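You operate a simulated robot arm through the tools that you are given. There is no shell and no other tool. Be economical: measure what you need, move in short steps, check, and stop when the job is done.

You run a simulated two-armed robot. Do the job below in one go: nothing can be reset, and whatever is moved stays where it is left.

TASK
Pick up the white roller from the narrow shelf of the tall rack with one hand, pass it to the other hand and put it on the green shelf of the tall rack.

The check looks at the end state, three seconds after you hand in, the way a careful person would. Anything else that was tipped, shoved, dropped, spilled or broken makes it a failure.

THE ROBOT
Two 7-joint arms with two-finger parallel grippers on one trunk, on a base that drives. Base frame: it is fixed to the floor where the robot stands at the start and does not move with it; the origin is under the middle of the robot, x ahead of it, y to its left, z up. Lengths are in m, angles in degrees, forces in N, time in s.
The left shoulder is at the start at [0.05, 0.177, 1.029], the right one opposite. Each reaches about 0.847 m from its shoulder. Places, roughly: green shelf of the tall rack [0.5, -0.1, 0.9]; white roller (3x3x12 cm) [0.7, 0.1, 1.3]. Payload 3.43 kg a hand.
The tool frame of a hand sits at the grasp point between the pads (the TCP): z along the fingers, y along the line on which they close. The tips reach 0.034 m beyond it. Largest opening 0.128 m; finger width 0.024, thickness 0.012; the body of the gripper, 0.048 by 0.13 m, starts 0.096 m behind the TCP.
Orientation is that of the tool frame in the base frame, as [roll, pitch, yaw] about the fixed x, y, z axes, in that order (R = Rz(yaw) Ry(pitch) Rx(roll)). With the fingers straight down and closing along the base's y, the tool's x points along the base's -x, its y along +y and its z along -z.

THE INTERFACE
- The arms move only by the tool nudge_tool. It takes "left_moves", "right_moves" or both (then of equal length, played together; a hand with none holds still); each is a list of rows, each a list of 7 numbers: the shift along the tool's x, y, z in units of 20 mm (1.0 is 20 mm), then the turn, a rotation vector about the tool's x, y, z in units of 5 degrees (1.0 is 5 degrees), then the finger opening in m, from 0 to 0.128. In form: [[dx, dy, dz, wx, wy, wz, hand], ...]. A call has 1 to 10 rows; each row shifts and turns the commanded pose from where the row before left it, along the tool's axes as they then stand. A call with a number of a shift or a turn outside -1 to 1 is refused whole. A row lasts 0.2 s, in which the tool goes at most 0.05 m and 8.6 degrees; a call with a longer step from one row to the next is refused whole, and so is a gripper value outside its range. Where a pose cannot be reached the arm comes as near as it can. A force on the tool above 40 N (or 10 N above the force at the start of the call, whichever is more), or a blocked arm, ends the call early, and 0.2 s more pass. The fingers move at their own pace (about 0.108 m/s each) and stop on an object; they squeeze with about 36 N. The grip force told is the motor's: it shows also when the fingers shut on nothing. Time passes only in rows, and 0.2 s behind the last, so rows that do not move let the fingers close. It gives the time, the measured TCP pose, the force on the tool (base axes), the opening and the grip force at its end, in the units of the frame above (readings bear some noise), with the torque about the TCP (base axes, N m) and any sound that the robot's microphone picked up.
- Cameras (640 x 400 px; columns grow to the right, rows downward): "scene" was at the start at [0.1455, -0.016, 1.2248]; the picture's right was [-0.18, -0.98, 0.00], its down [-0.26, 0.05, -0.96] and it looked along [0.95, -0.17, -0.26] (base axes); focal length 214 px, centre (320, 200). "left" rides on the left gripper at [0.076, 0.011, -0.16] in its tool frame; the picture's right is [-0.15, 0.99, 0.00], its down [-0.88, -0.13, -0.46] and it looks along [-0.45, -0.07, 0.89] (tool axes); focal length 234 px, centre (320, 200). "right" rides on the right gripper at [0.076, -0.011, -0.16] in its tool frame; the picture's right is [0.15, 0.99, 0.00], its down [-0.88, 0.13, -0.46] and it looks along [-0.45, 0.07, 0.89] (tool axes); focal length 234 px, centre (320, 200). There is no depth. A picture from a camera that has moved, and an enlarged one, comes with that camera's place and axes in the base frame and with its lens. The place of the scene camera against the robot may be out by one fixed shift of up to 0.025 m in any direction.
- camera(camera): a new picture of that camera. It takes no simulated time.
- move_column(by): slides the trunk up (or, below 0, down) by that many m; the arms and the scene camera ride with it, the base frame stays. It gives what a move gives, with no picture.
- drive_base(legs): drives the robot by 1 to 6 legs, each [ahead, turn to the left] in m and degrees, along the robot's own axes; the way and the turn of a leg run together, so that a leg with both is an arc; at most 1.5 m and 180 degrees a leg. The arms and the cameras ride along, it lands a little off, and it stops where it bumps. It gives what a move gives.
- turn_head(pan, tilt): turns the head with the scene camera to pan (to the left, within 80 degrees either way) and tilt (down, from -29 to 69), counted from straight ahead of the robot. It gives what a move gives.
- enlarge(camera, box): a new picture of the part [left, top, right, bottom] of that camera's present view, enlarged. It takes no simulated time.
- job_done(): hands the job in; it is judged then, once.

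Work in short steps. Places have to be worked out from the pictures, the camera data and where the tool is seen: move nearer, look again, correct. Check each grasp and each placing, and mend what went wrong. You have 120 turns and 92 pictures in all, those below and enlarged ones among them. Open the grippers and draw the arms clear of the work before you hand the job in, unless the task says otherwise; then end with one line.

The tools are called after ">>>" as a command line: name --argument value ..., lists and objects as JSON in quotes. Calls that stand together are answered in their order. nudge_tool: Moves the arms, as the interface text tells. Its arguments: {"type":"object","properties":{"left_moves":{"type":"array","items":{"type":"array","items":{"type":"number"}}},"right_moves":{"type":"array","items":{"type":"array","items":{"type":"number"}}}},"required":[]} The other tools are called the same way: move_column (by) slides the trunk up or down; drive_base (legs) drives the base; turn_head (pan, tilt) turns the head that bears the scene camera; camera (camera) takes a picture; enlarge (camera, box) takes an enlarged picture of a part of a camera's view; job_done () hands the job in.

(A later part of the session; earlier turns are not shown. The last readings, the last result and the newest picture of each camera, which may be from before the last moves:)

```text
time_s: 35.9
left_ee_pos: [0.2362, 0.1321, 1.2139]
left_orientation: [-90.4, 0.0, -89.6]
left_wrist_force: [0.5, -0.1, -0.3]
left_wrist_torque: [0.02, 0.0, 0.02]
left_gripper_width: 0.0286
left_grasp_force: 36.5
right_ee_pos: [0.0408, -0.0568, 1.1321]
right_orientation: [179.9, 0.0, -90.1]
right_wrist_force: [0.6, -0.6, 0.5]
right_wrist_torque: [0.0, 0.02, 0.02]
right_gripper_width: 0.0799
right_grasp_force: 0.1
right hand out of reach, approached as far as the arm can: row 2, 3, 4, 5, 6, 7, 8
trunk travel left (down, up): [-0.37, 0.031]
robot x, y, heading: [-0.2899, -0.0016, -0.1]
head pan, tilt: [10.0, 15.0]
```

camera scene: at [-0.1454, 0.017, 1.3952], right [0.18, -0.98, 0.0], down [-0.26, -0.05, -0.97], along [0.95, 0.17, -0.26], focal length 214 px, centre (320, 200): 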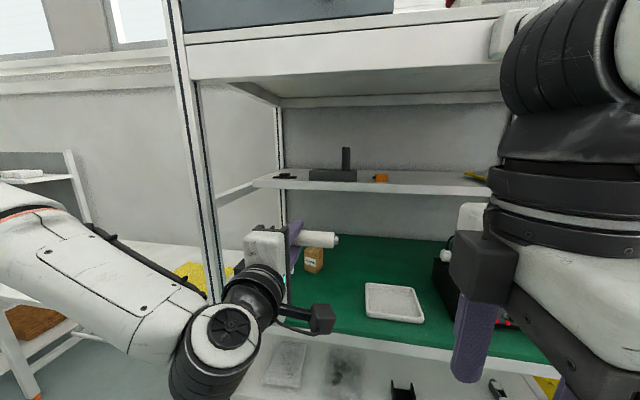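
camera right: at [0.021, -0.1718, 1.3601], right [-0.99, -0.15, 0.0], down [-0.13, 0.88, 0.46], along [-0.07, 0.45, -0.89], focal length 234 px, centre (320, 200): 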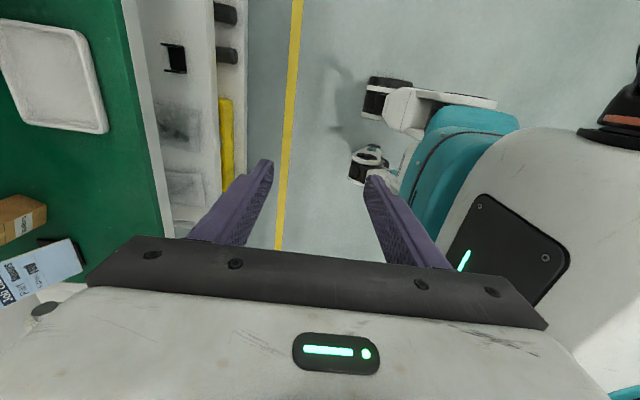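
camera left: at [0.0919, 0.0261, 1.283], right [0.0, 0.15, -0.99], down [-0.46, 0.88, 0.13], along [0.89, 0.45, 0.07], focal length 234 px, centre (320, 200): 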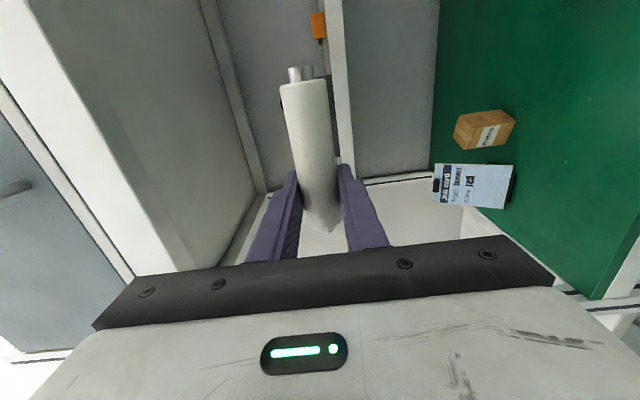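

Yaw near a wrist limit is holding the right hand. I'll unwind the yaw by 45° and move it outward, then test forward motion.

>>> nudge_tool --right_moves '[[0, 0, 0, 0, 0, 1, 0.08], [0.5, 0, 0, 0, 0, 1, 0.08], [0.5, 0, 0, 0, 0, 1, 0.08], [0.5, 0, 0, 0, 0, 1, 0.08], [0.5, 0, 0, 0, 0, 1, 0.08], [0.5, -0.5, 0, 0, 0, 1, 0.08], [0, -0.7, 0, 0, 0, 1, 0.08], [0, -1, 0, 0, 0, 1, 0.08], [0, -1, 0, 0, 0, 1, 0.08], [0, -1, 0, 0, 0, 0, 0.08]]'

>>> camera --camera "scene"

```text
time_s: 38.1
left_ee_pos: [0.2369, 0.132, 1.214]
left_orientation: [-90.4, 0.0, -89.7]
left_wrist_force: [-0.1, 0.7, -1.1]
left_wrist_torque: [0.02, 0.0, 0.01]
left_gripper_width: 0.0287
left_grasp_force: 35.8
right_ee_pos: [0.0947, -0.1564, 1.1329]
right_orientation: [180.0, 0.0, -134.9]
right_wrist_force: [0.6, 1.0, -0.3]
right_wrist_torque: [-0.02, -0.01, -0.04]
right_gripper_width: 0.0798
right_grasp_force: 0.0
trunk travel left (down, up): [-0.37, 0.031]
robot x, y, heading: [-0.2915, 0.0004, 0.2]
head pan, tilt: [10.0, 15.0]
```

```text
60 pictures are left
camera scene: at [-0.1454, 0.0166, 1.3952], right [0.18, -0.98, 0.0], down [-0.25, -0.05, -0.97], along [0.95, 0.17, -0.26], focal length 214 px, centre (320, 200)
```

scene: 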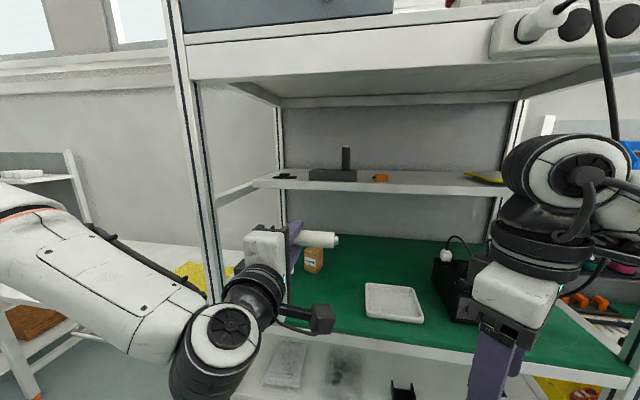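

At 45° yaw the right hand moves freely, so I'll match the roller to it: yaw the left hand 45° inward so the roller's axis is perpendicular to the right hand's closing line.

>>> nudge_tool --left_moves '[[0, 0, 0, 0, 1, 0, 0.0], [0, 0, 0, 0, 1, 0, 0.0], [0, 0, 0, 0, 1, 0, 0.0], [0, 0, 0, 0, 1, 0, 0.0], [0, 0, 0, 0, 1, 0, 0.0], [0, 0, 0, 0, 1, 0, 0.0], [0, 0, 0, 0, 1, 0, 0.0], [0, 0, 0, 0, 1, 0, 0.0], [0, 0, 0, 0, 1, 0, 0.0]]'

>>> camera --camera "scene"

```text
time_s: 40.1
left_ee_pos: [0.2338, 0.1309, 1.2203]
left_orientation: [-90.4, -0.1, -92.2]
left_wrist_force: [0.4, 0.2, -0.4]
left_wrist_torque: [0.0, 0.0, -0.01]
left_gripper_width: 0.0287
left_grasp_force: 35.7
left hand out of reach, approached as far as the arm can: row 1, 2, 3, 4, 5, 6, 7, 8, 9
right_ee_pos: [0.0946, -0.1556, 1.1327]
right_orientation: [-180.0, -0.1, -135.0]
right_wrist_force: [0.3, -0.2, -0.5]
right_wrist_torque: [0.02, 0.01, 0.03]
right_gripper_width: 0.0801
right_grasp_force: 0.0
trunk travel left (down, up): [-0.37, 0.031]
robot x, y, heading: [-0.2926, 0.0033, 0.1]
head pan, tilt: [10.0, 15.0]
```

```text
59 pictures are left
camera scene: at [-0.1455, 0.0169, 1.3952], right [0.18, -0.98, 0.0], down [-0.25, -0.05, -0.97], along [0.95, 0.17, -0.26], focal length 214 px, centre (320, 200)
```

scene: 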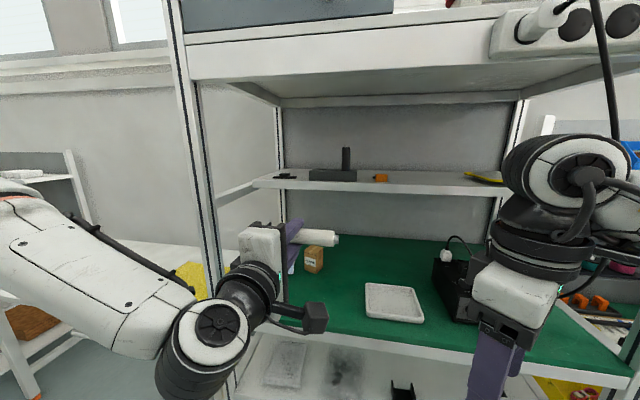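

The left wrist roll is at its limit. Better plan: keep the roller vertical (left pointing forward, angled right), and grip the lower end with the right hand pointing forward and angled left; afterwards pitching the right hand down lays the roller flat. Un-rolling the left hand first.

>>> nudge_tool --left_moves '[[0, -1, 0, 0, 0, 0, 0.0], [0, -1, 0, 0, 0, 0, 0.0], [0, -1, 0, 0, 0, 1, 0.0], [0, -1, 0, 0, 0, 1, 0.0], [0, 0, 0, 0, 0, 1, 0.0], [0, 0, 0, 0, 0, 1, 0.0], [0, 0, 0, 0, 0, 1, 0.0], [0, 0, 0, 0, 0, 1, 0.0], [0, 0, 0, 0, 0, 1, 0.0], [0, 0, 0, 0, 0, 1, 0.0]]'

>>> nudge_tool --left_moves '[[0, 0, 0, 0, 0, 1, 0.0], [0, 0, 0, 0, 0, 1, 0.0], [0, 0, 0, 0, 0, 1, 0.0], [0, 0, 0, 0, 0, 1, 0.0], [0, 0, 0, 0, 0, 1, 0.0], [0, 0, 0, 0, 0, 1, 0.0], [0, 0, 0, 0, 0, 1, 0.0], [0, 0, 0, 0, 0, 1, 0.0], [0, 0, 0, 0, 0, 1, 0.0]]' --right_moves '[[0, 0, 0, 0, 0, 1, 0.06], [0, 0, 0, 0, 0, 1, 0.06], [0, 0, 0, 0, 0, 1, 0.06], [0, 0, 0, 0, 0, 1, 0.06], [0, 0, 0, 0, 0, 1, 0.06], [0, 0, 0, 0, 0, 1, 0.06], [0, 0, 0, 0, 0, 1, 0.06], [0, 0, 0, 0, 0, 1, 0.06], [0, 0, 0, 0, 0, 1, 0.06]]'

>>> camera --camera "scene"

```text
time_s: 42.3
left_ee_pos: [0.233, 0.1287, 1.2992]
left_orientation: [-90.6, 40.1, -92.5]
left_wrist_force: [-0.2, 1.1, -0.9]
left_wrist_torque: [0.05, 0.0, 0.03]
left_gripper_width: 0.0287
left_grasp_force: 35.9
right_ee_pos: [0.095, -0.1561, 1.1326]
right_orientation: [180.0, -0.1, -134.9]
right_wrist_force: [0.6, 0.2, 0.2]
right_wrist_torque: [0.01, 0.02, -0.01]
right_gripper_width: 0.0799
right_grasp_force: 0.1
trunk travel left (down, up): [-0.37, 0.031]
robot x, y, heading: [-0.2922, 0.0, 0.0]
head pan, tilt: [10.0, 15.0]
```

```text
time_s: 44.3
left_ee_pos: [0.2333, 0.1292, 1.3]
left_orientation: [-94.3, 85.1, -96.3]
left_wrist_force: [-1.2, -0.7, -1.0]
left_wrist_torque: [0.03, -0.02, 0.03]
left_gripper_width: 0.0287
left_grasp_force: 36.5
right_ee_pos: [0.0946, -0.1557, 1.1333]
right_orientation: [-180.0, 0.0, -179.9]
right_wrist_force: [-0.6, -0.7, -0.3]
right_wrist_torque: [0.02, -0.02, 0.01]
right_gripper_width: 0.0599
right_grasp_force: 0.0
trunk travel left (down, up): [-0.37, 0.031]
robot x, y, heading: [-0.2925, -0.0013, 0.1]
head pan, tilt: [10.0, 15.0]
```

```text
58 pictures are left
camera scene: at [-0.1455, 0.0169, 1.3952], right [0.18, -0.98, 0.0], down [-0.25, -0.05, -0.97], along [0.95, 0.17, -0.26], focal length 214 px, centre (320, 200)
```

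scene: 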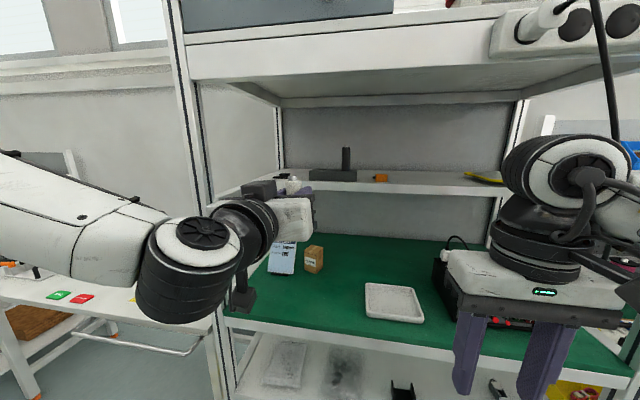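

Left is nearly upright again. Now yaw the left hand 40° inward while moving it to about (0.37, 0.03, 1.30), and begin pitching the right hand forward.

>>> nudge_tool --left_moves '[[0, 0, 0, 0, 0, 1, 0.0], [0, -0.3, 1, 1, 0, 0, 0.0], [0, -0.3, 1, 1, 0, 0, 0.0], [0, -0.3, 1, 1, 0, 0, 0.0], [0, -0.3, 1, 1, 0, 0, 0.0], [0, -0.3, 1, 1, 0, 0, 0.0], [0, -0.3, 1, 1, 0, 0, 0.0], [0, -0.3, 1, 1, 0, 0, 0.0], [0, -0.3, 1, 1, 0, 0, 0.0]]' --right_moves '[[-0.87, 0, 0, 0, -1, 0, 0.06], [-0.87, 0, 0, 0, -1, 0, 0.06], [-0.87, 0, 0, 0, -1, 0, 0.06], [-0.87, 0, 0, 0, -1, 0, 0.06], [-0.87, 0, 0, 0, -1, 0, 0.06], [-0.87, 0, 0, 0, -1, 0, 0.06], [-0.87, 0, 0, 0, -1, 0, 0.06], [-0.87, 0, 0, 0, -1, 0, 0.06], [-0.87, 0, 0, 0, -1, 0, 0.06]]'

>>> camera --camera "scene"

```text
time_s: 46.3
left_ee_pos: [0.3655, 0.0294, 1.2997]
left_orientation: [-140.6, 89.7, 177.1]
left_wrist_force: [-0.3, 1.1, -1.5]
left_wrist_torque: [-0.04, -0.04, -0.02]
left_gripper_width: 0.0285
left_grasp_force: 36.2
right_ee_pos: [0.2386, -0.1569, 1.1833]
right_orientation: [180.0, 45.0, 179.9]
right_wrist_force: [0.2, -0.2, -0.9]
right_wrist_torque: [0.06, 0.05, 0.02]
right_gripper_width: 0.0599
right_grasp_force: 0.0
trunk travel left (down, up): [-0.37, 0.031]
robot x, y, heading: [-0.2899, -0.0006, 0.2]
head pan, tilt: [10.0, 15.0]
```

```text
57 pictures are left
camera scene: at [-0.1451, 0.0165, 1.3951], right [0.18, -0.98, 0.0], down [-0.26, -0.05, -0.97], along [0.95, 0.17, -0.26], focal length 214 px, centre (320, 200)
```

scene: 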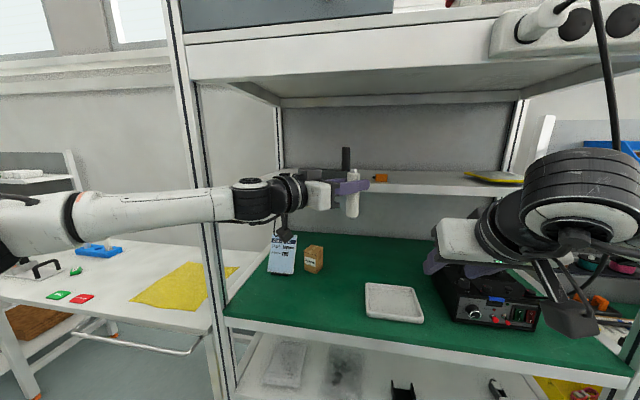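

Good. Finish pitching the right hand to horizontal while lowering to z≈1.245.

>>> nudge_tool --right_moves '[[-0.47, 0, 0.17, 0, -1, 0, 0.06], [-0.47, 0, 0.17, 0, -1, 0, 0.06], [-0.47, 0, 0.17, 0, -1, 0, 0.06], [-0.47, 0, 0.17, 0, -1, 0, 0.06], [-0.47, 0, 0.17, 0, -1, 0, 0.06], [-0.47, 0, 0.17, 0, -1, 0, 0.06], [-0.47, 0, 0.17, 0, -1, 0, 0.06], [-0.47, 0, 0.17, 0, -1, 0, 0.06], [-0.47, 0, 0.17, 0, -1, 0, 0.06]]'

>>> camera --camera "scene"

```text
time_s: 48.3
left_ee_pos: [0.3643, 0.0335, 1.2991]
left_orientation: [-113.7, 89.7, -155.8]
left_wrist_force: [-0.6, 0.0, -1.0]
left_wrist_torque: [-0.01, 0.04, -0.01]
left_gripper_width: 0.0287
left_grasp_force: 35.8
right_ee_pos: [0.299, -0.1503, 1.2486]
right_orientation: [37.4, 89.9, 37.7]
right_wrist_force: [-0.1, -0.1, -1.2]
right_wrist_torque: [0.01, -0.14, 0.06]
right_gripper_width: 0.0601
right_grasp_force: 0.1
trunk travel left (down, up): [-0.37, 0.031]
robot x, y, heading: [-0.291, -0.0004, -0.1]
head pan, tilt: [10.0, 15.0]
```

```text
56 pictures are left
camera scene: at [-0.1463, 0.0195, 1.3952], right [0.18, -0.98, 0.0], down [-0.25, -0.05, -0.97], along [0.95, 0.17, -0.26], focal length 214 px, centre (320, 200)
```

scene: 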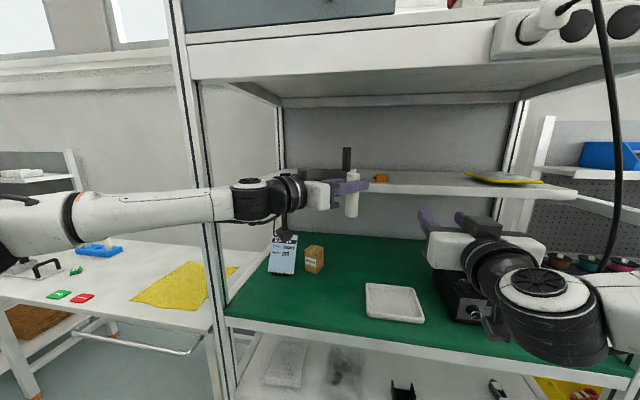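

Readings shifted by a few mm, hinting the right arm/base may be touching something; I'll look to the right.

>>> turn_head --pan -45 --tilt 20

>>> camera --camera "scene"

```text
time_s: 49.6
left_ee_pos: [0.3641, 0.0305, 1.2997]
left_orientation: [-137.5, 89.6, -179.6]
left_wrist_force: [-0.2, -0.7, -0.5]
left_wrist_torque: [0.0, -0.03, 0.02]
left_gripper_width: 0.0287
left_grasp_force: 35.8
right_ee_pos: [0.2992, -0.1527, 1.2457]
right_orientation: [109.6, 89.6, 110.0]
right_wrist_force: [0.5, 0.0, 0.3]
right_wrist_torque: [0.01, -0.01, -0.01]
right_gripper_width: 0.0601
right_grasp_force: 0.0
trunk travel left (down, up): [-0.37, 0.031]
robot x, y, heading: [-0.2885, 0.0023, 0.1]
head pan, tilt: [-45.0, 20.0]
```

```text
55 pictures are left
camera scene: at [-0.1714, -0.0652, 1.3871], right [-0.71, -0.71, 0.0], down [-0.24, 0.24, -0.94], along [0.67, -0.66, -0.34], focal length 214 px, centre (320, 200)
```

scene: 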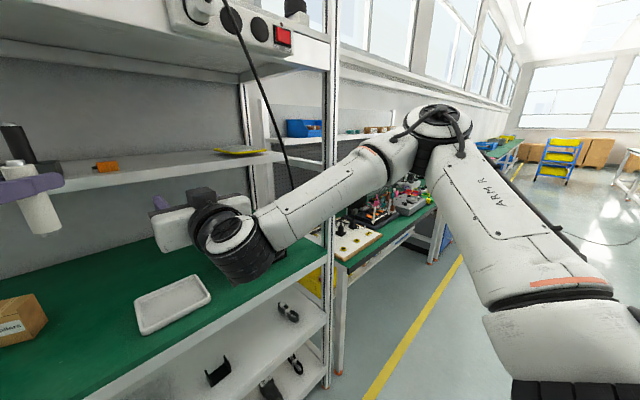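

Nothing touching (a hanging cable is behind the arm; I'll keep clear of it). Now yaw the right hand 40° to face the roller at a 12 cm standoff.

>>> nudge_tool --right_moves '[[0, 0.69, 0, -1, 0, 0, 0.06], [0, 0.69, 0, -1, 0, 0, 0.06], [0, 0.69, 0, -1, 0, 0, 0.06], [0, 0.69, 0, -1, 0, 0, 0.06], [0, 0.69, 0, -1, 0, 0, 0.06], [0, 0.69, 0, -1, 0, 0, 0.06], [0, 0.69, 0, -1, 0, 0, 0.06], [0, 0.69, 0, -1, 0, 0, 0.06]]'

>>> turn_head --pan 0 --tilt 20

>>> camera --camera "scene"

>>> camera --camera "right"

```text
time_s: 51.4
left_ee_pos: [0.3651, 0.0304, 1.2989]
left_orientation: [-140.0, 89.7, 177.8]
left_wrist_force: [0.2, -0.3, -1.4]
left_wrist_torque: [0.0, 0.01, 0.01]
left_gripper_width: 0.0288
left_grasp_force: 36.4
right_ee_pos: [0.2462, 0.0099, 1.2419]
right_orientation: [-177.2, 85.9, -139.5]
right_wrist_force: [0.1, -0.5, -0.1]
right_wrist_torque: [0.0, 0.01, -0.04]
right_gripper_width: 0.0598
right_grasp_force: 0.1
right hand out of reach, approached as far as the arm can: row 1, 2, 3, 4, 5
trunk travel left (down, up): [-0.37, 0.031]
robot x, y, heading: [-0.2894, 0.0024, -0.1]
head pan, tilt: [-45.0, 20.0]
```

```text
time_s: 52.5
left_ee_pos: [0.3655, 0.0299, 1.2999]
left_orientation: [-137.8, 89.8, -179.9]
left_wrist_force: [1.2, -0.2, -0.4]
left_wrist_torque: [-0.01, 0.01, 0.0]
left_gripper_width: 0.0289
left_grasp_force: 36.2
right_ee_pos: [0.2465, 0.0107, 1.2413]
right_orientation: [-177.0, 86.0, -139.5]
right_wrist_force: [0.2, 0.5, -0.6]
right_wrist_torque: [-0.01, 0.0, -0.02]
right_gripper_width: 0.0601
right_grasp_force: 0.0
trunk travel left (down, up): [-0.37, 0.031]
robot x, y, heading: [-0.2905, 0.0001, 0.1]
head pan, tilt: [0.0, 20.0]
```

```text
54 pictures are left
camera scene: at [-0.1443, 0.0006, 1.387], right [0.0, -1.0, 0.0], down [-0.34, 0.0, -0.94], along [0.94, 0.0, -0.34], focal length 214 px, centre (320, 200)
```

scene: 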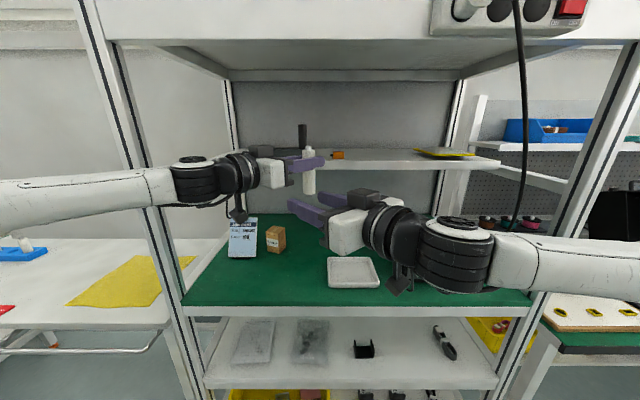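

```text
53 pictures are left
camera right: at [0.1238, -0.0991, 1.1786], right [-0.61, 0.78, -0.15], down [-0.39, -0.13, 0.91], along [0.69, 0.61, 0.39], focal length 234 px, centre (320, 200)
```

right: 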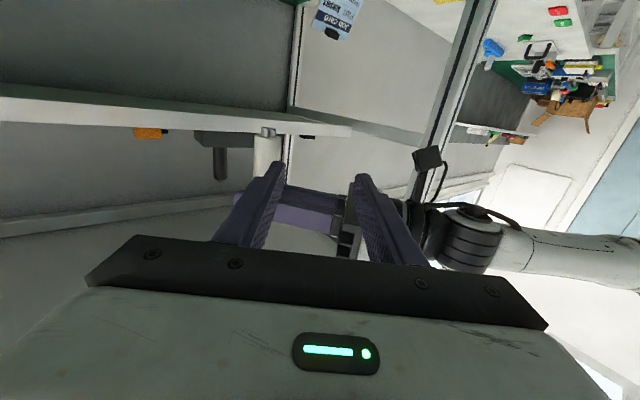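

The right hand is near but offset laterally: I need about −5.7 cm along its closing axis and a 4° level correction, then ~10 cm forward. Doing the lateral shift first.

>>> nudge_tool --right_moves '[[0, -0.95, 0, 0, -0.8, 0, 0.07], [0, -0.95, 0, 0, 0, 0, 0.07], [0, -0.95, 0, 0, 0, 0, 0.07], [0, 0, 0, 0, 0, 0, 0.07]]'

>>> camera --camera "right"

```text
time_s: 53.5
left_ee_pos: [0.3647, 0.0302, 1.3]
left_orientation: [-135.9, 89.7, -177.9]
left_wrist_force: [0.3, 0.6, 0.2]
left_wrist_torque: [-0.03, -0.01, -0.01]
left_gripper_width: 0.0287
left_grasp_force: 36.3
right_ee_pos: [0.2811, -0.0354, 1.2413]
right_orientation: [-113.1, 89.8, -75.6]
right_wrist_force: [0.2, 0.1, 0.1]
right_wrist_torque: [-0.03, 0.0, -0.01]
right_gripper_width: 0.0699
right_grasp_force: 0.2
trunk travel left (down, up): [-0.37, 0.031]
robot x, y, heading: [-0.2928, -0.0018, -0.2]
head pan, tilt: [0.0, 20.0]
```

```text
52 pictures are left
camera right: at [0.1624, -0.1412, 1.1669], right [-0.6, 0.78, -0.15], down [-0.44, -0.17, 0.88], along [0.66, 0.6, 0.45], focal length 234 px, centre (320, 200)
```

right: 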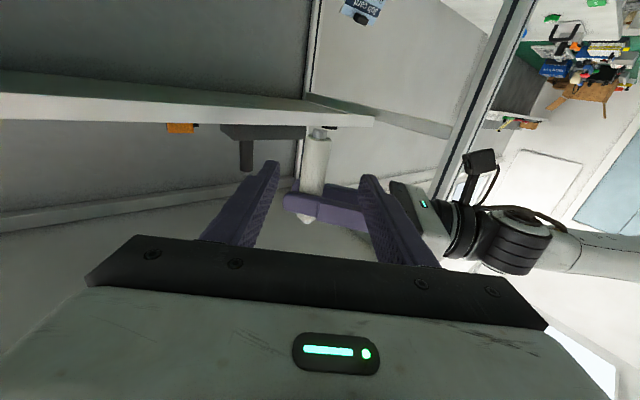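

Roller is centred between the right fingers. Advancing 8 cm then checking.

>>> nudge_tool --right_moves '[[0, 0, 1, 0, 0, 0, 0.07], [0, 0, 1, 0, 0, 0, 0.07], [0, 0, 1, 0, 0, 0, 0.07], [0, 0, 1, 0, 0, 0, 0.07]]'

>>> camera --camera "right"

>>> enlarge --camera "scene" --box '[200, 100, 440, 250]'

```text
time_s: 54.5
left_ee_pos: [0.3649, 0.0308, 1.2989]
left_orientation: [-135.6, 89.6, -177.7]
left_wrist_force: [0.2, -1.1, -1.5]
left_wrist_torque: [0.02, -0.01, 0.01]
left_gripper_width: 0.0286
left_grasp_force: 35.8
right_ee_pos: [0.3433, 0.0151, 1.2428]
right_orientation: [-122.1, 89.7, -84.5]
right_wrist_force: [0.5, 0.2, -0.3]
right_wrist_torque: [0.02, 0.05, 0.0]
right_gripper_width: 0.0702
right_grasp_force: 0.1
trunk travel left (down, up): [-0.37, 0.031]
robot x, y, heading: [-0.2894, -0.0012, 0.1]
head pan, tilt: [0.0, 20.0]
```

```text
51 pictures are left
camera right: at [0.2246, -0.0922, 1.1669], right [-0.6, 0.78, -0.15], down [-0.44, -0.17, 0.88], along [0.66, 0.6, 0.45], focal length 234 px, centre (320, 200)
```

right: 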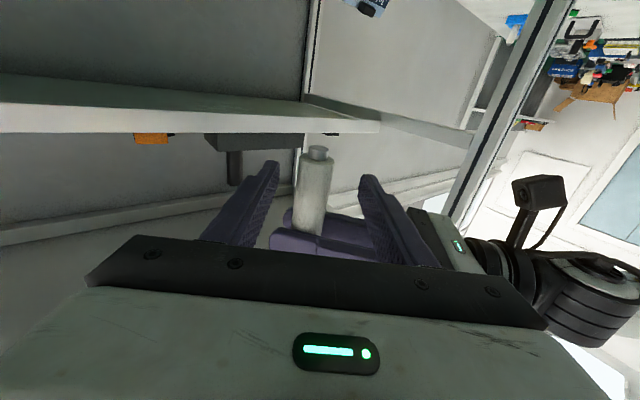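

```text
2.67 times, centred on (320, 175) of scene
camera zoom: at [-0.1441, 0.0009, 1.387], right [0.0, -1.0, 0.0], down [-0.34, 0.0, -0.94], along [0.94, 0.0, -0.34], focal length 572 px, centre (320, 267)
```

zoom: 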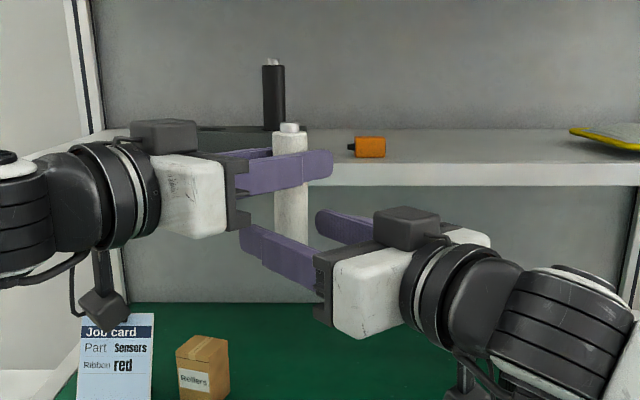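

Aligned with clear vertical separation between hands. Advance the last 2.6 cm and close the right fingers.

>>> nudge_tool --right_moves '[[0, 0, 0.65, 0, 0, 0, 0.07], [0, 0, 0.65, 0, 0, 0, 0.07], [0, 0, 0, 0, 0, 0, 0.04], [0, 0, 0, 0, 0, 0, 0.0], [0, 0, 0, 0, 0, 0, 0.0], [0, 0, 0, 0, 0, 0, 0.0], [0, 0, 0, 0, 0, 0, 0.0]]'

>>> camera --camera "right"

>>> enlarge --camera "scene" --box '[200, 100, 440, 250]'

```text
time_s: 56.1
left_ee_pos: [0.3662, 0.0313, 1.298]
left_orientation: [-137.9, 89.6, 179.9]
left_wrist_force: [-18.0, 13.4, -4.0]
left_wrist_torque: [0.13, 0.29, 0.0]
left_gripper_width: 0.0288
left_grasp_force: 36.2
right_ee_pos: [0.3668, 0.0257, 1.2417]
right_orientation: [-144.9, 89.7, -108.0]
right_wrist_force: [17.0, -13.6, 4.1]
right_wrist_torque: [0.65, 0.71, -0.06]
right_gripper_width: 0.0285
right_grasp_force: 36.3
trunk travel left (down, up): [-0.37, 0.031]
robot x, y, heading: [-0.2947, -0.0024, 0.2]
head pan, tilt: [0.0, 20.0]
```

```text
49 pictures are left
camera right: at [0.2461, -0.0795, 1.1673], right [-0.6, 0.79, -0.15], down [-0.44, -0.17, 0.88], along [0.67, 0.59, 0.45], focal length 234 px, centre (320, 200)
```

right: 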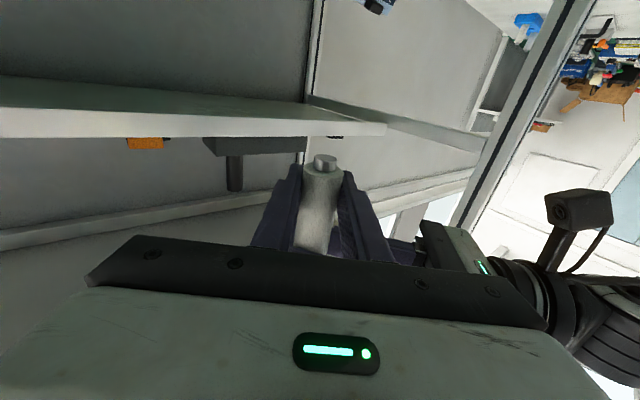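

```text
2.67 times, centred on (320, 175) of scene
camera zoom: at [-0.1443, 0.0007, 1.387], right [0.0, -1.0, 0.0], down [-0.34, 0.0, -0.94], along [0.94, 0.0, -0.34], focal length 572 px, centre (320, 267)
```

zoom: 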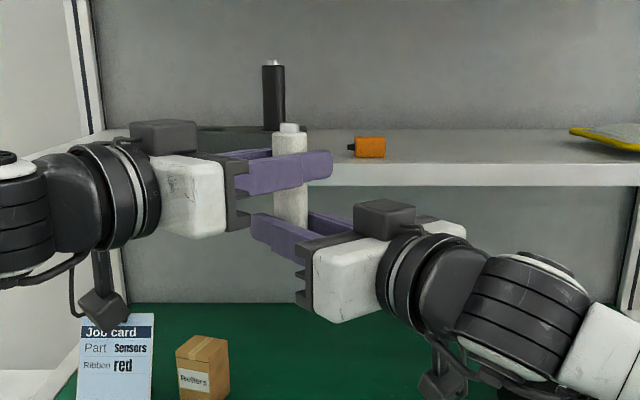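

Both hands hold the roller. Release the left fingers and back the left hand away along its axis.

>>> nudge_tool --left_moves '[[0, 0, 0, 0, 0, 0, 0.05], [0, 0, 0, 0, 0, 0, 0.07], [0, 0, 0, 0, 0, 0, 0.07], [0, 0, -0.5, 0, 0, 0, 0.07], [0, 0, -1, 0, 0, 0, 0.07], [0, 0, -1, 0, 0, 0, 0.07], [0, 0, -1, 0, 0, 0, 0.07], [0, 0, -1, 0, 0, 0, 0.07], [0, 0, -1, 0, 0, 0, 0.07]]'

>>> camera --camera "scene"

```text
time_s: 58.1
left_ee_pos: [0.2844, 0.1062, 1.3003]
left_orientation: [-132.8, 89.6, -174.9]
left_wrist_force: [-0.5, -0.7, -0.1]
left_wrist_torque: [-0.06, 0.0, -0.04]
left_gripper_width: 0.07
left_grasp_force: 0.1
right_ee_pos: [0.3625, 0.0293, 1.2427]
right_orientation: [-111.4, 89.7, -73.8]
right_wrist_force: [0.4, 0.1, -0.5]
right_wrist_torque: [0.02, 0.01, -0.02]
right_gripper_width: 0.0288
right_grasp_force: 36.1
trunk travel left (down, up): [-0.37, 0.031]
robot x, y, heading: [-0.2907, -0.0039, -0.1]
head pan, tilt: [0.0, 20.0]
```

```text
47 pictures are left
camera scene: at [-0.1447, 0.001, 1.3871], right [0.0, -1.0, 0.0], down [-0.34, 0.0, -0.94], along [0.94, 0.0, -0.34], focal length 214 px, centre (320, 200)
```

scene: 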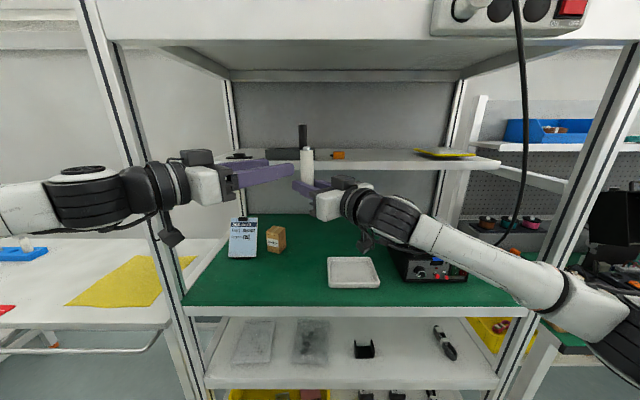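

Handover succeeded; right hand holds the roller alone. Withdraw the left hand further while the right hand yaws back to straight ahead about its wrist.

>>> nudge_tool --left_moves '[[0, 0, -1, 0, 0, 0, 0.07], [0, 0, -1, 0, 0, 0, 0.07], [0, 0, -1, 0, 0, 0, 0.07], [0, 0, -0.5, 0, 0, 0, 0.07], [0, 0, 0, 0, 0, 0, 0.07], [0, 0, 0, 0, 0, 0, 0.07], [0, 0, 0, 0, 0, 0, 0.07], [0, 0, 0, 0, 0, 0, 0.07]]' --right_moves '[[0, -0.87, 0, 1, 0, 0, 0.0], [0, -0.87, 0, 1, 0, 0, 0.0], [0, -0.87, 0, 1, 0, 0, 0.0], [0, -0.87, 0, 1, 0, 0, 0.0], [0, -0.87, 0, 1, 0, 0, 0.0], [0, -0.87, 0, 1, 0, 0, 0.0], [0, -0.87, 0, 1, 0, 0, 0.0], [0, -0.43, 0, 0.5, 0, 0, 0.0]]'

>>> nudge_tool --right_moves '[[0.87, 0, 0, 0, 1, 0, 0.0], [0.87, 0, 0, 0, 1, 0, 0.0], [0.87, 0, 0, 0, 1, 0, 0.0], [0.87, 0, 0, 0, 1, 0, 0.0], [0.87, 0, 0, 0, 1, 0, 0.0], [0.87, 0, 0, 0, 1, 0, 0.0], [0.87, 0, 0, 0, 1, 0, 0.0], [0.87, 0, 0, 0, 1, 0, 0.0], [0.87, 0, 0, 0, 1, 0, 0.0]]'

>>> camera --camera "scene"

```text
time_s: 59.9
left_ee_pos: [0.2319, 0.1523, 1.2999]
left_orientation: [-137.0, 89.7, -179.2]
left_wrist_force: [0.1, 0.1, 0.1]
left_wrist_torque: [-0.01, -0.01, -0.01]
left_gripper_width: 0.0699
left_grasp_force: 0.0
right_ee_pos: [0.3979, -0.0475, 1.2344]
right_orientation: [-29.3, 88.4, -4.6]
right_wrist_force: [0.0, 0.3, -1.2]
right_wrist_torque: [0.04, 0.01, -0.01]
right_gripper_width: 0.0287
right_grasp_force: 36.0
right hand out of reach, approached as far as the arm can: row 2, 3, 4, 5, 6, 7, 8
trunk travel left (down, up): [-0.37, 0.031]
robot x, y, heading: [-0.2882, 0.0013, 0.3]
head pan, tilt: [0.0, 20.0]
```

```text
time_s: 61.9
left_ee_pos: [0.2311, 0.1526, 1.3009]
left_orientation: [-136.7, 89.6, -178.9]
left_wrist_force: [-1.2, -0.5, -0.4]
left_wrist_torque: [0.02, -0.01, 0.0]
left_gripper_width: 0.0701
left_grasp_force: 0.0
right_ee_pos: [0.3546, -0.0773, 1.0899]
right_orientation: [-178.9, 46.4, -157.1]
right_wrist_force: [0.2, 0.7, -1.9]
right_wrist_torque: [0.0, 0.04, -0.01]
right_gripper_width: 0.0288
right_grasp_force: 36.1
right hand out of reach, approached as far as the arm can: row 1
trunk travel left (down, up): [-0.37, 0.031]
robot x, y, heading: [-0.2925, 0.0003, 0.1]
head pan, tilt: [0.0, 20.0]
```

```text
46 pictures are left
camera scene: at [-0.1443, 0.0007, 1.387], right [0.0, -1.0, 0.0], down [-0.34, 0.0, -0.94], along [0.94, 0.0, -0.34], focal length 214 px, centre (320, 200)
```

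scene: 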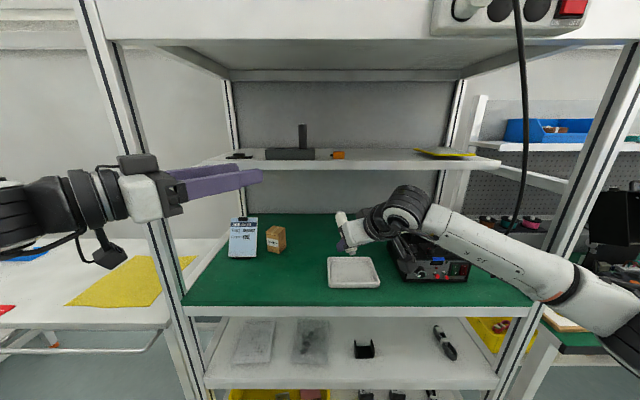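

Good. Continue pitching the right hand down to vertical (roller becomes horizontal).

>>> nudge_tool --right_moves '[[0.81, 0, 0, 0, 0.93, 0, 0.0], [0.81, 0, 0, 0, 0.93, 0, 0.0], [0.81, 0, 0, 0, 0.93, 0, 0.0], [0.81, 0, 0, 0, 0.93, 0, 0.0], [0.81, 0, 0, 0, 0.93, 0, 0.0], [0.81, 0, 0, 0, 0.93, 0, 0.0], [0.81, 0, 0, 0, 0.93, 0, 0.0], [0.81, 0, 0, 0, 0.93, 0, 0.0], [0.81, 0, 0, 0, 0.93, 0, 0.0], [0.81, 0, 0, 0, 0.93, 0, 0.0]]'

>>> camera --camera "right"

>>> camera --camera "scene"

```text
time_s: 64.1
left_ee_pos: [0.2324, 0.152, 1.3001]
left_orientation: [-137.7, 89.7, -179.9]
left_wrist_force: [-0.2, 0.0, -0.4]
left_wrist_torque: [-0.01, 0.01, -0.01]
left_gripper_width: 0.0699
left_grasp_force: 0.2
right_ee_pos: [0.2234, -0.1306, 1.0217]
right_orientation: [-179.3, -0.1, -157.8]
right_wrist_force: [0.6, -0.7, -0.4]
right_wrist_torque: [0.01, -0.04, 0.03]
right_gripper_width: 0.0286
right_grasp_force: 36.1
trunk travel left (down, up): [-0.37, 0.031]
robot x, y, heading: [-0.2928, -0.001, -0.0]
head pan, tilt: [0.0, 20.0]
```

```text
45 pictures are left
camera right: at [0.1579, -0.1666, 1.1822], right [-0.51, 0.86, -0.01], down [0.77, 0.46, 0.45], along [0.39, 0.22, -0.89], focal length 234 px, centre (320, 200)
```

right: 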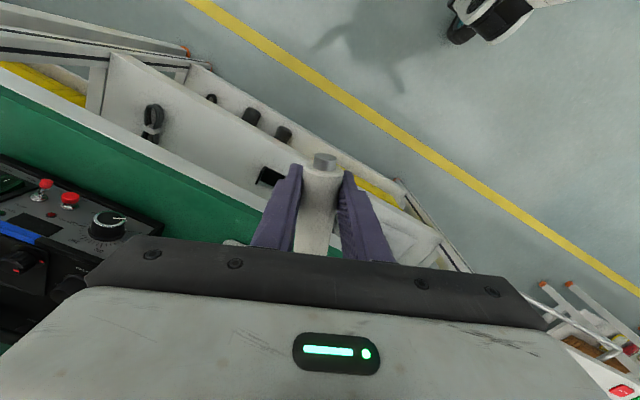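

```text
44 pictures are left
camera scene: at [-0.1443, 0.0006, 1.387], right [0.0, -1.0, 0.0], down [-0.34, 0.0, -0.94], along [0.94, 0.0, -0.34], focal length 214 px, centre (320, 200)
```

scene: 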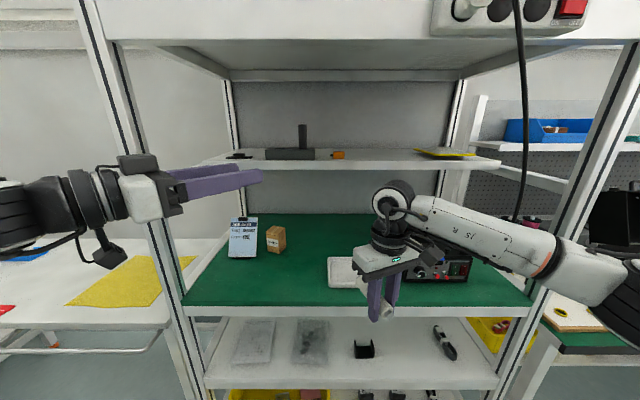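

Roller is horizontal in the right hand. Before driving forward a bit, I'll check the left arm's clearance from the left post.

>>> turn_head --pan 60 --tilt 20

>>> camera --camera "scene"

```text
time_s: 65.4
left_ee_pos: [0.2312, 0.1536, 1.2998]
left_orientation: [-137.9, 89.7, -179.9]
left_wrist_force: [-0.2, 1.0, 0.7]
left_wrist_torque: [-0.04, 0.02, -0.02]
left_gripper_width: 0.0701
left_grasp_force: 0.0
right_ee_pos: [0.224, -0.1292, 1.0212]
right_orientation: [-179.3, 0.0, -157.8]
right_wrist_force: [0.1, -0.6, -1.1]
right_wrist_torque: [0.0, 0.03, 0.01]
right_gripper_width: 0.0287
right_grasp_force: 36.3
trunk travel left (down, up): [-0.37, 0.031]
robot x, y, heading: [-0.2902, -0.0013, -0.2]
head pan, tilt: [60.0, 20.0]
```

```text
43 pictures are left
camera scene: at [-0.191, 0.0812, 1.3871], right [0.87, -0.5, 0.0], down [-0.17, -0.3, -0.94], along [0.47, 0.81, -0.34], focal length 214 px, centre (320, 200)
```

scene: 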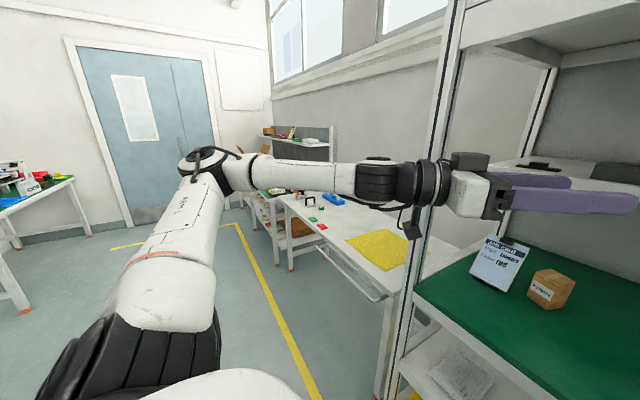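

Clearance looks fine, but the left hand would be in the right wrist's way when it moves left. I'll first fold the left hand down about its wrist to near its start pose.

>>> nudge_tool --left_moves '[[0.87, 0, 0, 0, 1, 0, 0.07], [0.87, 0, 0, 0, 1, 0, 0.07], [0.87, 0, 0, 0, 1, 0, 0.07], [0.87, 0, 0, 0, 1, 0, 0.07], [0.87, 0, 0, 0, 1, 0, 0.07], [0.87, 0, 0, 0, 1, 0, 0.07], [0.87, 0, 0, 0, 1, 0, 0.07], [0.87, 0, 0, 0, 1, 0, 0.07], [0.87, 0, 0, 0, 1, 0, 0.07]]'

>>> nudge_tool --left_moves '[[0.87, 0, 0, 0, 1, 0, 0.07], [0.87, 0, 0, 0, 1, 0, 0.07], [0.87, 0, 0, 0, 1, 0, 0.07], [0.87, 0, 0, 0, 1, 0, 0.07], [0.87, 0, 0, 0, 1, 0, 0.07], [0.87, 0, 0, 0, 1, 0, 0.07], [0.87, 0, 0, 0, 1, 0, 0.07], [0.87, 0, 0, 0, 1, 0, 0.07], [0.87, 0, 0, 0, 1, 0, 0.07]]'

>>> turn_head --pan 15 --tilt 30

>>> camera --camera "scene"

```text
time_s: 67.4
left_ee_pos: [0.1986, 0.1758, 1.1753]
left_orientation: [-178.0, 52.0, 138.2]
left_wrist_force: [-0.3, 0.6, 0.3]
left_wrist_torque: [-0.01, -0.01, 0.0]
left_gripper_width: 0.0699
left_grasp_force: 0.1
left hand out of reach, approached as far as the arm can: row 8, 9
right_ee_pos: [0.2238, -0.1317, 1.0213]
right_orientation: [-179.3, 0.0, -157.7]
right_wrist_force: [-0.5, 0.5, -1.9]
right_wrist_torque: [0.01, 0.06, 0.0]
right_gripper_width: 0.0286
right_grasp_force: 35.6
trunk travel left (down, up): [-0.37, 0.031]
robot x, y, heading: [-0.2913, 0.0027, -0.0]
head pan, tilt: [60.0, 20.0]
```

```text
time_s: 69.4
left_ee_pos: [0.1451, 0.1553, 1.1674]
left_orientation: [-168.5, 47.3, 138.0]
left_wrist_force: [-0.1, 0.2, -0.1]
left_wrist_torque: [0.02, 0.01, -0.01]
left_gripper_width: 0.0698
left_grasp_force: 0.1
left hand out of reach, approached as far as the arm can: row 1, 2, 3, 4, 5, 6, 7, 8, 9
right_ee_pos: [0.2238, -0.1296, 1.021]
right_orientation: [-179.4, 0.0, -157.8]
right_wrist_force: [0.6, -0.1, -1.0]
right_wrist_torque: [-0.02, 0.02, -0.03]
right_gripper_width: 0.0289
right_grasp_force: 35.8
trunk travel left (down, up): [-0.37, 0.031]
robot x, y, heading: [-0.2903, 0.0008, -0.0]
head pan, tilt: [60.0, 20.0]
```

```text
time_s: 70.5
left_ee_pos: [0.1454, 0.1557, 1.1664]
left_orientation: [-168.4, 47.3, 137.8]
left_wrist_force: [0.3, 0.0, 0.6]
left_wrist_torque: [0.01, 0.01, -0.02]
left_gripper_width: 0.0702
left_grasp_force: 0.0
right_ee_pos: [0.2238, -0.13, 1.0217]
right_orientation: [-179.3, 0.0, -157.8]
right_wrist_force: [-0.3, 0.2, -1.1]
right_wrist_torque: [0.01, 0.02, 0.04]
right_gripper_width: 0.0287
right_grasp_force: 36.1
trunk travel left (down, up): [-0.37, 0.031]
robot x, y, heading: [-0.2924, -0.0019, 0.2]
head pan, tilt: [15.0, 30.0]
```

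```text
42 pictures are left
camera scene: at [-0.1502, 0.0241, 1.371], right [0.26, -0.97, 0.0], down [-0.48, -0.13, -0.87], along [0.84, 0.23, -0.5], focal length 214 px, centre (320, 200)
```

scene: 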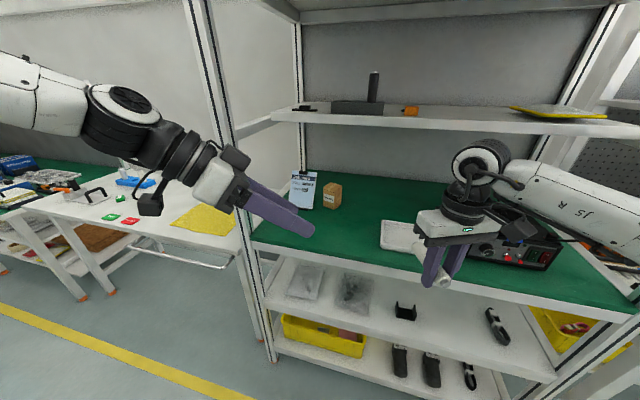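

Left wrist limited at this yaw; un-yaw it toward straight ahead while moving outward to the left.

>>> nudge_tool --left_moves '[[0, 0.6, 0, -0.73, -0.14, -0.67, 0.07], [0, 0.6, 0, -0.73, -0.14, -0.67, 0.07], [0, 0.6, 0, -0.73, -0.1, -0.67, 0.07], [0, 0.6, 0, -0.73, -0.1, -0.67, 0.07], [0, 0.6, 0, -0.73, 0, -0.67, 0.07], [0, 0.6, 0, -0.73, 0, -0.67, 0.07], [0, 0.6, 0, -0.73, 0, -0.67, 0.07], [0, 0.6, 0, -0.73, 0, -0.67, 0.07]]'

>>> camera --camera "scene"

```text
time_s: 72.3
left_ee_pos: [0.1879, 0.2645, 1.1022]
left_orientation: [-169.8, 44.4, 176.6]
left_wrist_force: [-0.7, -0.3, 0.2]
left_wrist_torque: [-0.02, 0.01, -0.01]
left_gripper_width: 0.0702
left_grasp_force: 0.1
left hand out of reach, approached as far as the arm can: row 2, 3, 4, 5, 6, 7
right_ee_pos: [0.2233, -0.1303, 1.0206]
right_orientation: [-179.2, 0.0, -157.8]
right_wrist_force: [-0.1, -0.1, -0.5]
right_wrist_torque: [-0.02, 0.02, 0.01]
right_gripper_width: 0.0289
right_grasp_force: 35.6
trunk travel left (down, up): [-0.37, 0.031]
robot x, y, heading: [-0.2898, -0.0025, 0.1]
head pan, tilt: [15.0, 30.0]
```

```text
41 pictures are left
camera scene: at [-0.1501, 0.0238, 1.371], right [0.26, -0.97, 0.0], down [-0.48, -0.13, -0.87], along [0.84, 0.23, -0.5], focal length 214 px, centre (320, 200)
```

scene: 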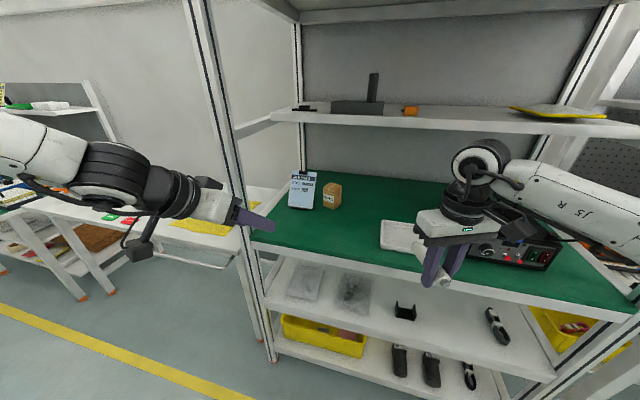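

Now pitch the left hand down the remaining 45°.

>>> nudge_tool --left_moves '[[0.87, 0, 0, 0, 1, 0, 0.07], [0.87, 0, 0, 0, 1, 0, 0.07], [0.87, 0, 0, 0, 1, 0, 0.07], [0.87, 0, 0, 0, 1, 0, 0.07], [0.87, 0, 0, 0, 1, 0, 0.07], [0.87, 0, 0, 0, 1, 0, 0.07], [0.87, 0, 0, 0, 1, 0, 0.07], [0.87, 0, 0, 0, 1, 0, 0.07]]'

>>> nudge_tool --right_moves '[[-0.378, 0.926, 0, 0, 0, 0, 0.0], [-0.378, 0.926, 0, 0, 0, 0, 0.0], [-0.378, 0.926, 0, 0, 0, 0, 0.0], [-0.378, 0.926, 0, 0, 0, 0, 0.0], [-0.378, 0.926, 0, 0, 0, 0, 0.0], [-0.378, 0.926, 0, 0, 0, 0, 0.0], [-0.378, 0.926, 0, 0, 0, 0, 0.0], [-0.378, 0.926, 0, 0, 0, 0, 0.0]]'

>>> camera --camera "scene"

```text
time_s: 74.1
left_ee_pos: [0.067, 0.2812, 1.0412]
left_orientation: [-172.5, 4.8, 170.0]
left_wrist_force: [-0.1, -0.1, -1.1]
left_wrist_torque: [0.02, -0.03, -0.02]
left_gripper_width: 0.0702
left_grasp_force: 0.0
right_ee_pos: [0.223, -0.1305, 1.0209]
right_orientation: [-179.4, 0.0, -157.8]
right_wrist_force: [0.3, 0.3, -0.7]
right_wrist_torque: [-0.03, 0.02, 0.0]
right_gripper_width: 0.0289
right_grasp_force: 36.1
trunk travel left (down, up): [-0.37, 0.031]
robot x, y, heading: [-0.2901, -0.0011, -0.1]
head pan, tilt: [15.0, 30.0]
```

```text
time_s: 75.9
left_ee_pos: [0.067, 0.2797, 1.042]
left_orientation: [-172.5, 4.7, 170.1]
left_wrist_force: [0.2, 0.0, -0.7]
left_wrist_torque: [-0.02, 0.01, 0.02]
left_gripper_width: 0.0699
left_grasp_force: 0.2
right_ee_pos: [0.224, 0.03, 1.0197]
right_orientation: [-179.2, 0.0, -157.8]
right_wrist_force: [0.7, 0.1, -1.4]
right_wrist_torque: [-0.01, 0.01, 0.02]
right_gripper_width: 0.0289
right_grasp_force: 35.4
trunk travel left (down, up): [-0.37, 0.031]
robot x, y, heading: [-0.2916, 0.0027, -0.1]
head pan, tilt: [15.0, 30.0]
```

```text
40 pictures are left
camera scene: at [-0.1502, 0.0245, 1.371], right [0.26, -0.97, 0.0], down [-0.48, -0.13, -0.87], along [0.84, 0.23, -0.5], focal length 214 px, centre (320, 200)
```

scene: 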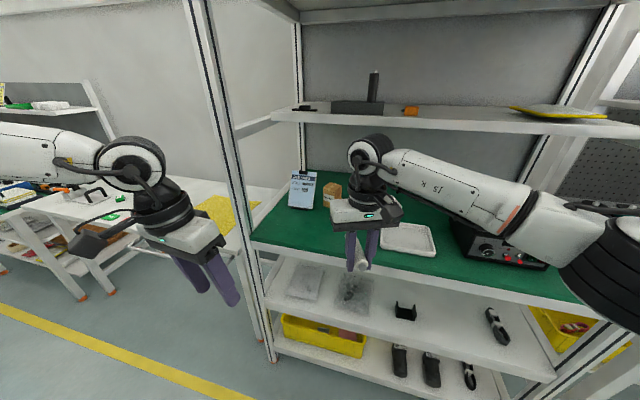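

Everything is clear. Drive forward 15 cm so the roller is above the front-left free area of the green shelf.

>>> drive_base --legs '[[0.15, 0]]'

>>> camera --camera "scene"

>>> camera --camera "right"

```text
time_s: 77.3
left_ee_pos: [0.2196, 0.2798, 1.0404]
left_orientation: [-172.5, 4.8, 170.1]
left_wrist_force: [0.9, 0.0, 0.3]
left_wrist_torque: [0.01, 0.02, 0.02]
left_gripper_width: 0.0698
left_grasp_force: 0.1
right_ee_pos: [0.3776, 0.0303, 1.0191]
right_orientation: [-179.3, -0.2, -157.8]
right_wrist_force: [0.3, 0.5, -0.4]
right_wrist_torque: [0.01, 0.06, -0.01]
right_gripper_width: 0.0288
right_grasp_force: 35.5
trunk travel left (down, up): [-0.37, 0.031]
robot x, y, heading: [-0.1401, -0.0008, -0.1]
head pan, tilt: [15.0, 30.0]
```

```text
39 pictures are left
camera scene: at [0.003, 0.0244, 1.3708], right [0.26, -0.97, 0.0], down [-0.48, -0.13, -0.87], along [0.84, 0.23, -0.5], focal length 214 px, centre (320, 200)
```

scene: 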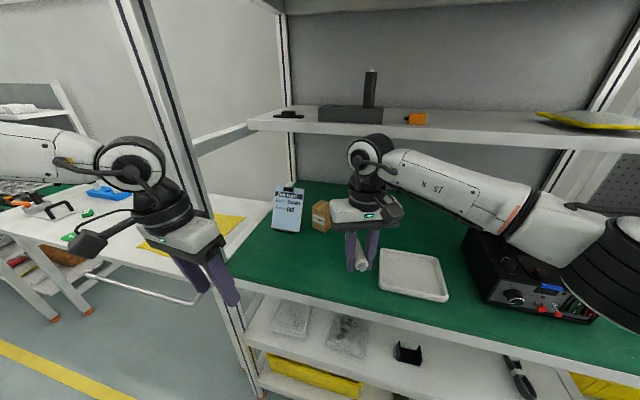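

```text
38 pictures are left
camera right: at [0.312, -0.0065, 1.18], right [-0.51, 0.86, -0.01], down [0.76, 0.46, 0.45], along [0.4, 0.22, -0.89], focal length 234 px, centre (320, 200)
```

right: 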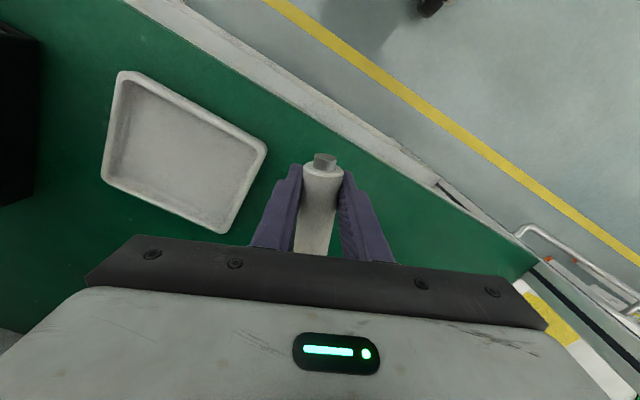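

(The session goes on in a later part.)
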